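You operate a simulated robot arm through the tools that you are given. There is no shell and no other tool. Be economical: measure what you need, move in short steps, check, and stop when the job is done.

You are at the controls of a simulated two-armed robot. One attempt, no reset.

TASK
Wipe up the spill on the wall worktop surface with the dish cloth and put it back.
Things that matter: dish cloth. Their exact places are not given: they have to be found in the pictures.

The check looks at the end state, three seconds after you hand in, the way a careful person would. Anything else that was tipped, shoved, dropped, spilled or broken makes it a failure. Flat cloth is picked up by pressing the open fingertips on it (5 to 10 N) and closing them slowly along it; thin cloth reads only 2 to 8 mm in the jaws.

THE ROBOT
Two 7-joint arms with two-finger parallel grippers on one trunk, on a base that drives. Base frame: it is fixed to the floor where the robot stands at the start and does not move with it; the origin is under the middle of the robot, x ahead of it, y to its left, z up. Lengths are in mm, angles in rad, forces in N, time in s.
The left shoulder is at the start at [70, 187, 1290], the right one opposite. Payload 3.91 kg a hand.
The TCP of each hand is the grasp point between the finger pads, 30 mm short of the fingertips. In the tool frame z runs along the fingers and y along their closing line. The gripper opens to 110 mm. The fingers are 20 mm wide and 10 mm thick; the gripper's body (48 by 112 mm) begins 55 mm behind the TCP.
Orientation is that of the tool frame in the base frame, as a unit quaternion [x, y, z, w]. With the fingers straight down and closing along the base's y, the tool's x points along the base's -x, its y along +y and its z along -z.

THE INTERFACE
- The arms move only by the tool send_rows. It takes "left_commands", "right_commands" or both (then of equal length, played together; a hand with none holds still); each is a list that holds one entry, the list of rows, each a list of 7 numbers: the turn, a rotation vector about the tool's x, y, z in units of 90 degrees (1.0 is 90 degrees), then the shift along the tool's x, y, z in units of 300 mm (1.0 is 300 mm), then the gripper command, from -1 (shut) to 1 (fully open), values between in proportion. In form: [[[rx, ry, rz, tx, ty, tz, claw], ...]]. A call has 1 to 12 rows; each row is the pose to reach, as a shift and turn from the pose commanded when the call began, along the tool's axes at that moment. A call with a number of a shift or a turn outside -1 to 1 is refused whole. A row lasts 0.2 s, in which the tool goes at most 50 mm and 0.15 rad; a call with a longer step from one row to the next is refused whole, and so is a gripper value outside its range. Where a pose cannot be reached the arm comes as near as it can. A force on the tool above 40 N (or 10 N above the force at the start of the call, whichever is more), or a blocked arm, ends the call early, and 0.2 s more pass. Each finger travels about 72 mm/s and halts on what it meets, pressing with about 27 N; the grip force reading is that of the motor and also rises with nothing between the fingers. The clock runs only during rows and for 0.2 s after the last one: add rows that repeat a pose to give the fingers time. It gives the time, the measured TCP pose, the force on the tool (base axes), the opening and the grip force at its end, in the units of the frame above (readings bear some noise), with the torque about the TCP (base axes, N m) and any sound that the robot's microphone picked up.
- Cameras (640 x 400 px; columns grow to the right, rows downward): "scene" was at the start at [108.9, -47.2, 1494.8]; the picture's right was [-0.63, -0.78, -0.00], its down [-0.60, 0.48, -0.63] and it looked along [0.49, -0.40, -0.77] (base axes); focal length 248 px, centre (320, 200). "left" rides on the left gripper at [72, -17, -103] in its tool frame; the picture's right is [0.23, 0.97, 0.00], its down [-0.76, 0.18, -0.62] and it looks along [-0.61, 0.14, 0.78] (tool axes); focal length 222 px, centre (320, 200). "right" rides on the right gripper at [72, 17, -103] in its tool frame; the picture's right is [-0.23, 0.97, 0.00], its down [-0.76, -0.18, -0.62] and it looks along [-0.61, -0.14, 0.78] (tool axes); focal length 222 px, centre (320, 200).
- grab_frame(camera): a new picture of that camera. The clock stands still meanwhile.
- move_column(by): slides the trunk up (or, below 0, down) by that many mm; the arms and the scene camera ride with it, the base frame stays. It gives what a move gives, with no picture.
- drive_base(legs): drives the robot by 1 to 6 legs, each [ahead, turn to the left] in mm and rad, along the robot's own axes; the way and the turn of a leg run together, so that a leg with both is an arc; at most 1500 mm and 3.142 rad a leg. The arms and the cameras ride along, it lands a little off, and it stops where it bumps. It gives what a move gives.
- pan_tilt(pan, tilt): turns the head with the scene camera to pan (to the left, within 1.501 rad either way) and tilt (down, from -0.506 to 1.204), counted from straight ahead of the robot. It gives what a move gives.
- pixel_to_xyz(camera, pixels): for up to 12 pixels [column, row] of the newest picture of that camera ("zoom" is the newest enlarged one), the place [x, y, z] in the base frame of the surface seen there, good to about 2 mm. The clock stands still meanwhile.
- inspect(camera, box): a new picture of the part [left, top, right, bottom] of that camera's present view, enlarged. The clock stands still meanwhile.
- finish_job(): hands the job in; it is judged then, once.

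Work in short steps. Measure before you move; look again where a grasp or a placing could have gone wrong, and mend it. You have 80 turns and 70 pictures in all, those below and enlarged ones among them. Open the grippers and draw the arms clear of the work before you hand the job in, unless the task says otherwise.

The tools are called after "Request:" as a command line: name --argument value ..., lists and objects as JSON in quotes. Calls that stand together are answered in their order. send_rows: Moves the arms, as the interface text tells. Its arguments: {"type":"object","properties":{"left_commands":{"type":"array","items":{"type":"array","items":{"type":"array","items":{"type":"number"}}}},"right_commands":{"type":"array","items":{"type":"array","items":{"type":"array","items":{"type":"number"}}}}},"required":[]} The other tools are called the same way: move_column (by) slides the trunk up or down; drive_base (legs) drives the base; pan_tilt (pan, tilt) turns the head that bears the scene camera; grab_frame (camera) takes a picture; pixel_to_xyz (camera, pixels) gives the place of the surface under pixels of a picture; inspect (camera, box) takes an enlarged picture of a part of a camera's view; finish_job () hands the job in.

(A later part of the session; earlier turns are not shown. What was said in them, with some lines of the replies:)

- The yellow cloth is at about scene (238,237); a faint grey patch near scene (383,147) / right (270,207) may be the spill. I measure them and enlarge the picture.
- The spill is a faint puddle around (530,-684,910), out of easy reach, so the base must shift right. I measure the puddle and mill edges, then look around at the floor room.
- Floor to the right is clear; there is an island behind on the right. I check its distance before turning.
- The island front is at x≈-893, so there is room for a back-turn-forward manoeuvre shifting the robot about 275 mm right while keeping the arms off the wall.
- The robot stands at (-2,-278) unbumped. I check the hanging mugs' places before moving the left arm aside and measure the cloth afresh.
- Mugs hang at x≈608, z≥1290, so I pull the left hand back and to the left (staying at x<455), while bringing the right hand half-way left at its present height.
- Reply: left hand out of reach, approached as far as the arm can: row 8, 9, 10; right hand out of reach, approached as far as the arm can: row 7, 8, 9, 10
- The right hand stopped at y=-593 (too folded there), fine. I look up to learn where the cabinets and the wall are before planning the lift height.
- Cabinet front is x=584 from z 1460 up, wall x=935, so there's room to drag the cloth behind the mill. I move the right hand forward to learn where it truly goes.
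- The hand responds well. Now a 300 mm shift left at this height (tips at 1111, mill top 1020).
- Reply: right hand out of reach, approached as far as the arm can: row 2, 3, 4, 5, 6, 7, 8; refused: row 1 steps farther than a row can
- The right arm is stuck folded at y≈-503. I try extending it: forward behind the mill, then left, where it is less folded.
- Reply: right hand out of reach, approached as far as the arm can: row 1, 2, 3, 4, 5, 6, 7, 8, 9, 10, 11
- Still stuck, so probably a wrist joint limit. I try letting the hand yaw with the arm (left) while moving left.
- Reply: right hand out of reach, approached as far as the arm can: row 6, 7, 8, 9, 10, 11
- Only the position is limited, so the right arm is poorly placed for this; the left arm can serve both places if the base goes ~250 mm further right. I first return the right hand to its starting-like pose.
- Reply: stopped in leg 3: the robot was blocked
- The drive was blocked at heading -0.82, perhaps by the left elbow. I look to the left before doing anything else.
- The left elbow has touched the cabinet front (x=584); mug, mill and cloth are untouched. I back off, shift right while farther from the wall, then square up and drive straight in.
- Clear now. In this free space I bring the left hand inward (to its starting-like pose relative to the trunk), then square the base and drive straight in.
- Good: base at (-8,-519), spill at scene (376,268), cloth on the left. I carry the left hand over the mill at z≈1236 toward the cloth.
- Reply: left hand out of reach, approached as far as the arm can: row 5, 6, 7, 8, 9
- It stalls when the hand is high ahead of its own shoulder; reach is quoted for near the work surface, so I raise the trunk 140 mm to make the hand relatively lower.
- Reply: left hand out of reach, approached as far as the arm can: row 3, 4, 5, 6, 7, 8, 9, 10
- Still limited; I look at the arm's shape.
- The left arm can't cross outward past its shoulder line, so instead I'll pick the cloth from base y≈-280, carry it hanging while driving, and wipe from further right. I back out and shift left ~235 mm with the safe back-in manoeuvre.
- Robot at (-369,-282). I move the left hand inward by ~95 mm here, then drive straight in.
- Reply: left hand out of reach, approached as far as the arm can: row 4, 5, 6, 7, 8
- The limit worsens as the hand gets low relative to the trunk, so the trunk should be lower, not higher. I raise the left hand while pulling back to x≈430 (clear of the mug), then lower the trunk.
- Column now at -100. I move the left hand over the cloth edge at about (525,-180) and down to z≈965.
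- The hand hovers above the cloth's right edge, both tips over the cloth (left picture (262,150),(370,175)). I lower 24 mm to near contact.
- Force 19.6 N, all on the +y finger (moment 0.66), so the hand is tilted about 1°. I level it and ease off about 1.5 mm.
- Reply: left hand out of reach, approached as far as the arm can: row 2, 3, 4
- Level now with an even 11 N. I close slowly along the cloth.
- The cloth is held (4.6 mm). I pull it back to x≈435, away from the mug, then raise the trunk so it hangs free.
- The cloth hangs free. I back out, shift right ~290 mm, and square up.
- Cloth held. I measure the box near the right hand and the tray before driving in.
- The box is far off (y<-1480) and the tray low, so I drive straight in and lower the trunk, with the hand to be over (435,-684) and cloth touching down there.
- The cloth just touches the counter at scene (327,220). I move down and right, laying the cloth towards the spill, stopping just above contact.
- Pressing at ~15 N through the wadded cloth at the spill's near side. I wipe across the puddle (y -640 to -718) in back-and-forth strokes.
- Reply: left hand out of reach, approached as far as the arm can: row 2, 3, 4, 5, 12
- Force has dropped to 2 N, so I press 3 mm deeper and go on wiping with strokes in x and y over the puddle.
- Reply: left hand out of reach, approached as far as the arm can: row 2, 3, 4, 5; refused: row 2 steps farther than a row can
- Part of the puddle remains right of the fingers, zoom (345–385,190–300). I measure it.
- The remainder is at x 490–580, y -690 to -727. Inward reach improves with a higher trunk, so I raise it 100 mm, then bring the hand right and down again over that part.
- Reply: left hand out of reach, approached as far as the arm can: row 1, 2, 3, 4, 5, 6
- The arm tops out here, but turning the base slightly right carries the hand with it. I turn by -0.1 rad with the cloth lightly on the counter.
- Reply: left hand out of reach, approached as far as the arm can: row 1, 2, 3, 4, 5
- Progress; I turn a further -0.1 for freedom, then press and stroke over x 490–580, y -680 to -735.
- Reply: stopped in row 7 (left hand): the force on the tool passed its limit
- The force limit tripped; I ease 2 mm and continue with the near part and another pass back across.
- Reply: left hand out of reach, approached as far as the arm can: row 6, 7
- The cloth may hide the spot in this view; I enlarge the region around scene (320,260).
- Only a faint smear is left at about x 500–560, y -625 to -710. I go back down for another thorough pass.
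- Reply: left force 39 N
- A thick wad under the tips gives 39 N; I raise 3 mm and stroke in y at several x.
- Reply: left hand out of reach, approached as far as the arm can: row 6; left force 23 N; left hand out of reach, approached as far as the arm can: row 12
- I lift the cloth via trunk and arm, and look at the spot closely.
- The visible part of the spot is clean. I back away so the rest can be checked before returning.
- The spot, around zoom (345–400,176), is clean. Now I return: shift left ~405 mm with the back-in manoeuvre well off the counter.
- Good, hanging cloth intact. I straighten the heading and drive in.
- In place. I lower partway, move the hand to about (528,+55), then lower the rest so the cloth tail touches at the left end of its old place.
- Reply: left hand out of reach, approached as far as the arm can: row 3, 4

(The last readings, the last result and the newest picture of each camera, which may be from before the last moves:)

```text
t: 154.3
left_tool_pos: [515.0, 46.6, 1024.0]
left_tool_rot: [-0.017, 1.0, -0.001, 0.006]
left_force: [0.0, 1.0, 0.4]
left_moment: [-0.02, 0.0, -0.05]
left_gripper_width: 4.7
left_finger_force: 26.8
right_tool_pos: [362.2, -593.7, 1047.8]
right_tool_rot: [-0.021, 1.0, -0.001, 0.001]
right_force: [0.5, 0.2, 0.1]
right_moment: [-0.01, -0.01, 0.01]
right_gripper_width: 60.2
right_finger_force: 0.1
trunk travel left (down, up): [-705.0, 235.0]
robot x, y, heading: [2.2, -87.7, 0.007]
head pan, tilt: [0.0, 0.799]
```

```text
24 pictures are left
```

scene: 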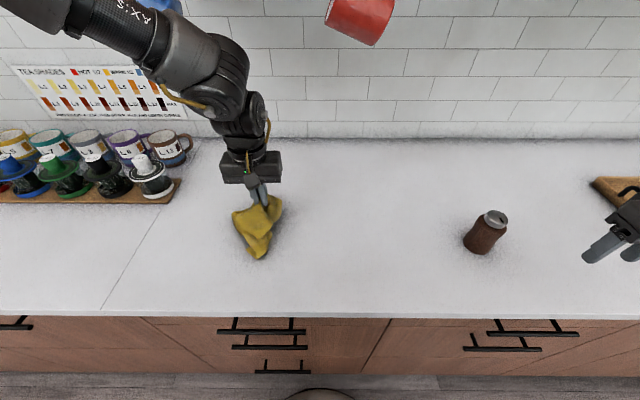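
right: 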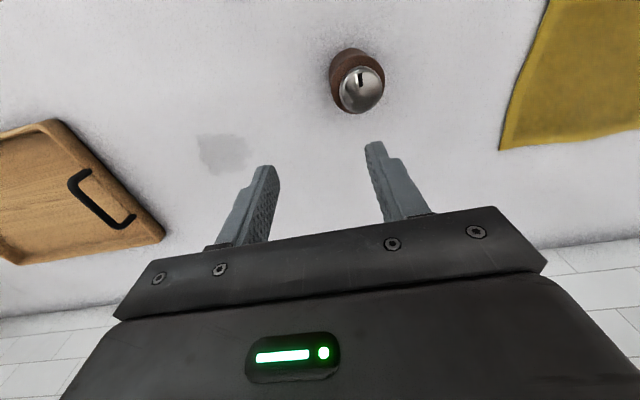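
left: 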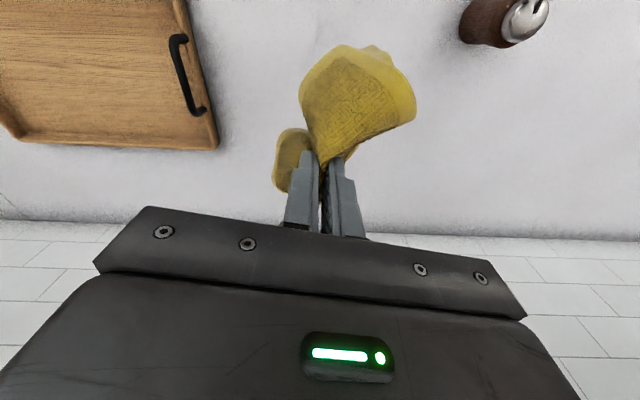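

The tail is down at scene (255,240). I drag right while sinking, so the cloth lays out toward its original place.

Request:
send_rows --left_commands '[[[0, 0, 0, 0, -0.06, 0.04, -1], [0, 0, 0, 0, -0.12, 0.08, -1], [0, 0, 0, 0, -0.19, 0.12, -1], [0, 0, 0, 0, -0.26, 0.16, -1], [0, 0, 0, -0.02, -0.33, 0.19, -1], [0, 0, 0, -0.03, -0.4, 0.21, -1], [0, 0, 0, -0.03, -0.47, 0.22, -1], [0, 0, 0, -0.03, -0.54, 0.23, -1], [0, 0, 0, -0.03, -0.61, 0.23, -1], [0, 0, 0, -0.03, -0.68, 0.23, -1], [0, 0, 0, -0.03, -0.75, 0.23, -1], [0, 0, 0, -0.03, -0.75, 0.23, -1]]]'

Request:
grab_frame --camera "scene"

Request:
inspect --camera "scene" --box '[210, 150, 410, 275]'

```text
t: 156.9
left_tool_pos: [532.6, -178.7, 955.8]
left_tool_rot: [-0.017, 1.0, -0.002, 0.006]
left_force: [0.1, 0.4, 1.3]
left_moment: [0.02, -0.01, -0.06]
left_gripper_width: 4.7
left_finger_force: 27.0
right_tool_pos: [362.8, -593.1, 1047.9]
right_tool_rot: [-0.021, 1.0, -0.001, 0.001]
right_force: [-0.1, 0.5, 0.7]
right_moment: [0.0, -0.01, 0.02]
right_gripper_width: 59.7
right_finger_force: 0.0
trunk travel left (down, up): [-705.0, 235.0]
robot x, y, heading: [-1.9, -85.7, 0.006]
head pan, tilt: [0.0, 0.799]
```

```text
23 pictures are left
```

scene: 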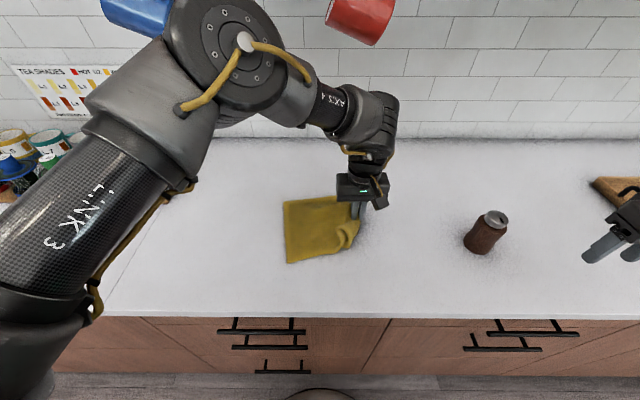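

```text
3.20 times, centred on (310, 212) of scene
```

zoom: 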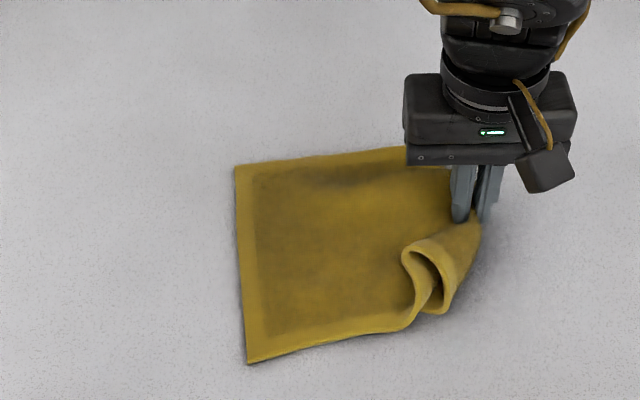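

The cloth lies out flat well, apart from a fold by the fingers. I measure where it is.

Request:
pixel_to_xyz --camera "zoom" --pixels '[[238, 168], [250, 360], [242, 260], [400, 150], [410, 325], [440, 310], [478, 225], [320, 240]]'

```text
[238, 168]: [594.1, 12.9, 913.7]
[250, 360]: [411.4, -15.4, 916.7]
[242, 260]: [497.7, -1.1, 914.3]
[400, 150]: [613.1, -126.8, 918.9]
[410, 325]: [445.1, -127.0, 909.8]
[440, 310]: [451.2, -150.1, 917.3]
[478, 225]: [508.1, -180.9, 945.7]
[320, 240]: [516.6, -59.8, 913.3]
```

Its centre matches the original (≈(520,-90) vs (528,-95)). I lower a few mm and open the fingers gently, then rise.

Request:
send_rows --left_commands '[[[0, 0, 0, 0, 0, 0.02, -1], [0, 0, 0, 0, 0, 0.02, -0.85], [0, 0, 0, 0, 0, 0.02, -0.7], [0, 0, 0, 0, 0, 0.02, -0.55], [0, 0, 0, 0, 0, 0.01, -0.4], [0, 0, 0, 0, 0, -0.03, -0.4], [0, 0, 0, 0, 0, -0.1, -0.4], [0, 0, 0, 0, 0, -0.25, -0.4], [0, 0, 0, 0, 0, -0.4, -0.4], [0, 0, 0, 0, 0.0, -0.4, -0.4]]]'

Request:
inspect --camera "scene" --box '[230, 150, 430, 275]'

Request:
grab_frame --camera "left"

```text
t: 159.2
left_tool_pos: [533.6, -172.2, 1074.0]
left_tool_rot: [-0.023, 1.0, -0.004, 0.0]
left_force: [0.0, -0.1, 0.4]
left_moment: [0.03, 0.03, -0.02]
left_gripper_width: 33.0
left_finger_force: 0.1
right_tool_pos: [362.6, -594.1, 1047.2]
right_tool_rot: [-0.021, 1.0, 0.0, 0.001]
right_force: [0.1, -0.8, 0.2]
right_moment: [-0.01, 0.04, 0.0]
right_gripper_width: 59.9
right_finger_force: 0.2
trunk travel left (down, up): [-705.0, 235.0]
robot x, y, heading: [-2.8, -91.0, 0.01]
head pan, tilt: [0.0, 0.799]
```

```text
3.20 times, centred on (330, 212) of scene
```

zoom: 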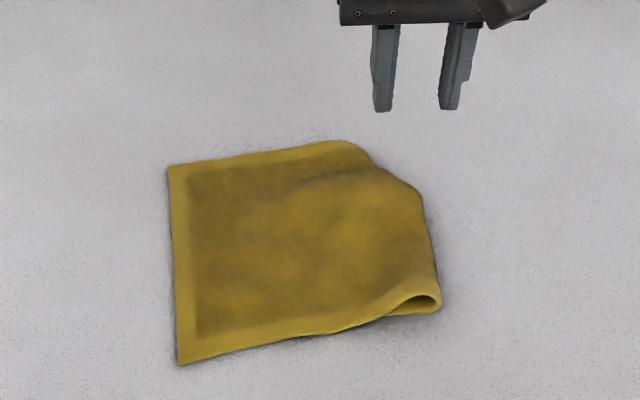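

```text
20 pictures are left
```

left: 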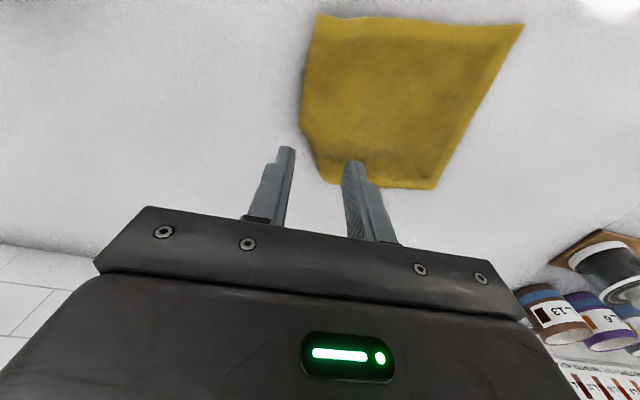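

The cloth is back flat at its place with only its end tucked slightly under. I open the gripper, pull the hand back and drive the robot away from the counter.

Request:
send_rows --left_commands '[[[0, 0, 0, 0.1, 0, 0, 0.5], [0, 0, 0, 0.2, 0, 0, 1], [0, 0, 0, 0.32, 0, 0, 1], [0, 0, 0, 0.32, 0, 0, 1]]]' --right_commands '[[[0, 0, 0, 0, 0, 0, 0.5], [0, 0, 0, 0, 0, 0, 1], [0, 0, 0, 0, 0, 0, 1], [0, 0, 0, 0, 0, 0, 1]]]'

Request:
drive_base --legs '[[-330, 0]]'

Request:
pan_tilt --pan -0.4 --tilt 0.6

Request:
grab_frame --camera "scene"

```text
t: 160.2
left_tool_pos: [435.9, -180.5, 1074.5]
left_tool_rot: [-0.015, 1.0, -0.001, 0.007]
left_force: [-0.1, 0.1, 0.3]
left_moment: [-0.02, 0.01, 0.04]
left_gripper_width: 109.9
left_finger_force: 0.1
right_tool_pos: [361.4, -594.2, 1046.9]
right_tool_rot: [-0.021, 1.0, 0.0, 0.0]
right_force: [0.4, -0.3, 0.3]
right_moment: [0.02, -0.02, 0.01]
right_gripper_width: 109.7
right_finger_force: 0.1
trunk travel left (down, up): [-705.0, 235.0]
robot x, y, heading: [-0.7, -87.5, 0.004]
head pan, tilt: [0.0, 0.799]
```

```text
t: 162.3
left_tool_pos: [102.3, -184.3, 1073.4]
left_tool_rot: [-0.013, 1.0, -0.001, 0.006]
left_force: [0.5, -0.5, -0.3]
left_moment: [-0.06, 0.01, -0.01]
left_gripper_width: 110.3
left_finger_force: 0.1
right_tool_pos: [25.0, -596.7, 1047.9]
right_tool_rot: [-0.016, 1.0, -0.001, 0.0]
right_force: [0.8, -0.6, 0.7]
right_moment: [-0.02, -0.01, -0.01]
right_gripper_width: 109.9
right_finger_force: 0.1
trunk travel left (down, up): [-705.0, 235.0]
robot x, y, heading: [-334.8, -90.5, 0.0]
head pan, tilt: [0.0, 0.799]
```

```text
t: 163.2
left_tool_pos: [102.2, -183.9, 1074.0]
left_tool_rot: [-0.013, 1.0, -0.001, 0.006]
left_force: [1.4, 0.6, 0.0]
left_moment: [-0.02, -0.02, -0.04]
left_gripper_width: 110.4
left_finger_force: 0.0
right_tool_pos: [25.8, -597.4, 1047.7]
right_tool_rot: [-0.017, 1.0, 0.0, 0.001]
right_force: [1.1, 0.1, -0.7]
right_moment: [0.0, -0.03, -0.02]
right_gripper_width: 110.1
right_finger_force: 0.1
trunk travel left (down, up): [-705.0, 235.0]
robot x, y, heading: [-333.1, -92.0, 0.002]
head pan, tilt: [-0.4, 0.6]
```

```text
19 pictures are left
```

scene: 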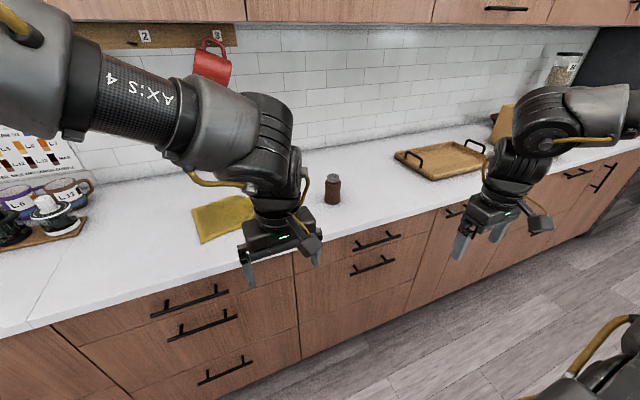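

A last close look at the former spill area, between the mill (333,190) and the tray (400,160).

Request:
inspect --camera "scene" --box '[310, 135, 450, 223]'

Request:
pixel_to_xyz --camera "scene" --pixels '[[385, 185], [375, 180], [333, 190], [370, 190]]'

```text
4.55 times, centred on (380, 179) of scene
```

zoom: 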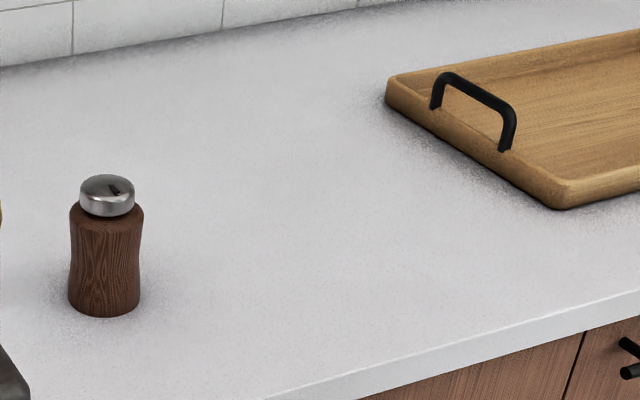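

```text
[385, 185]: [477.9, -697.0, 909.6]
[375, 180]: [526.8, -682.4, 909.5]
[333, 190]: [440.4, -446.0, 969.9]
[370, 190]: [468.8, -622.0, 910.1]
```

The spill spot is clean, the mill and tray are untouched, the cloth is back, and both grippers are open and clear. I hand in.

Request:
finish_job

```text
The job is handed in.
```

The spill is wiped up and the last close-up shows no trace of it. The dish cloth is back in its original place, lying mostly flat, turned slightly and with its right-hand end tucked under.

While I was moving the base, the left elbow touched the upper cabinet front once and stopped the drive. I backed off, and the pictures show nothing tipped or moved. Both grippers are open, and the robot is backed away from the counter.
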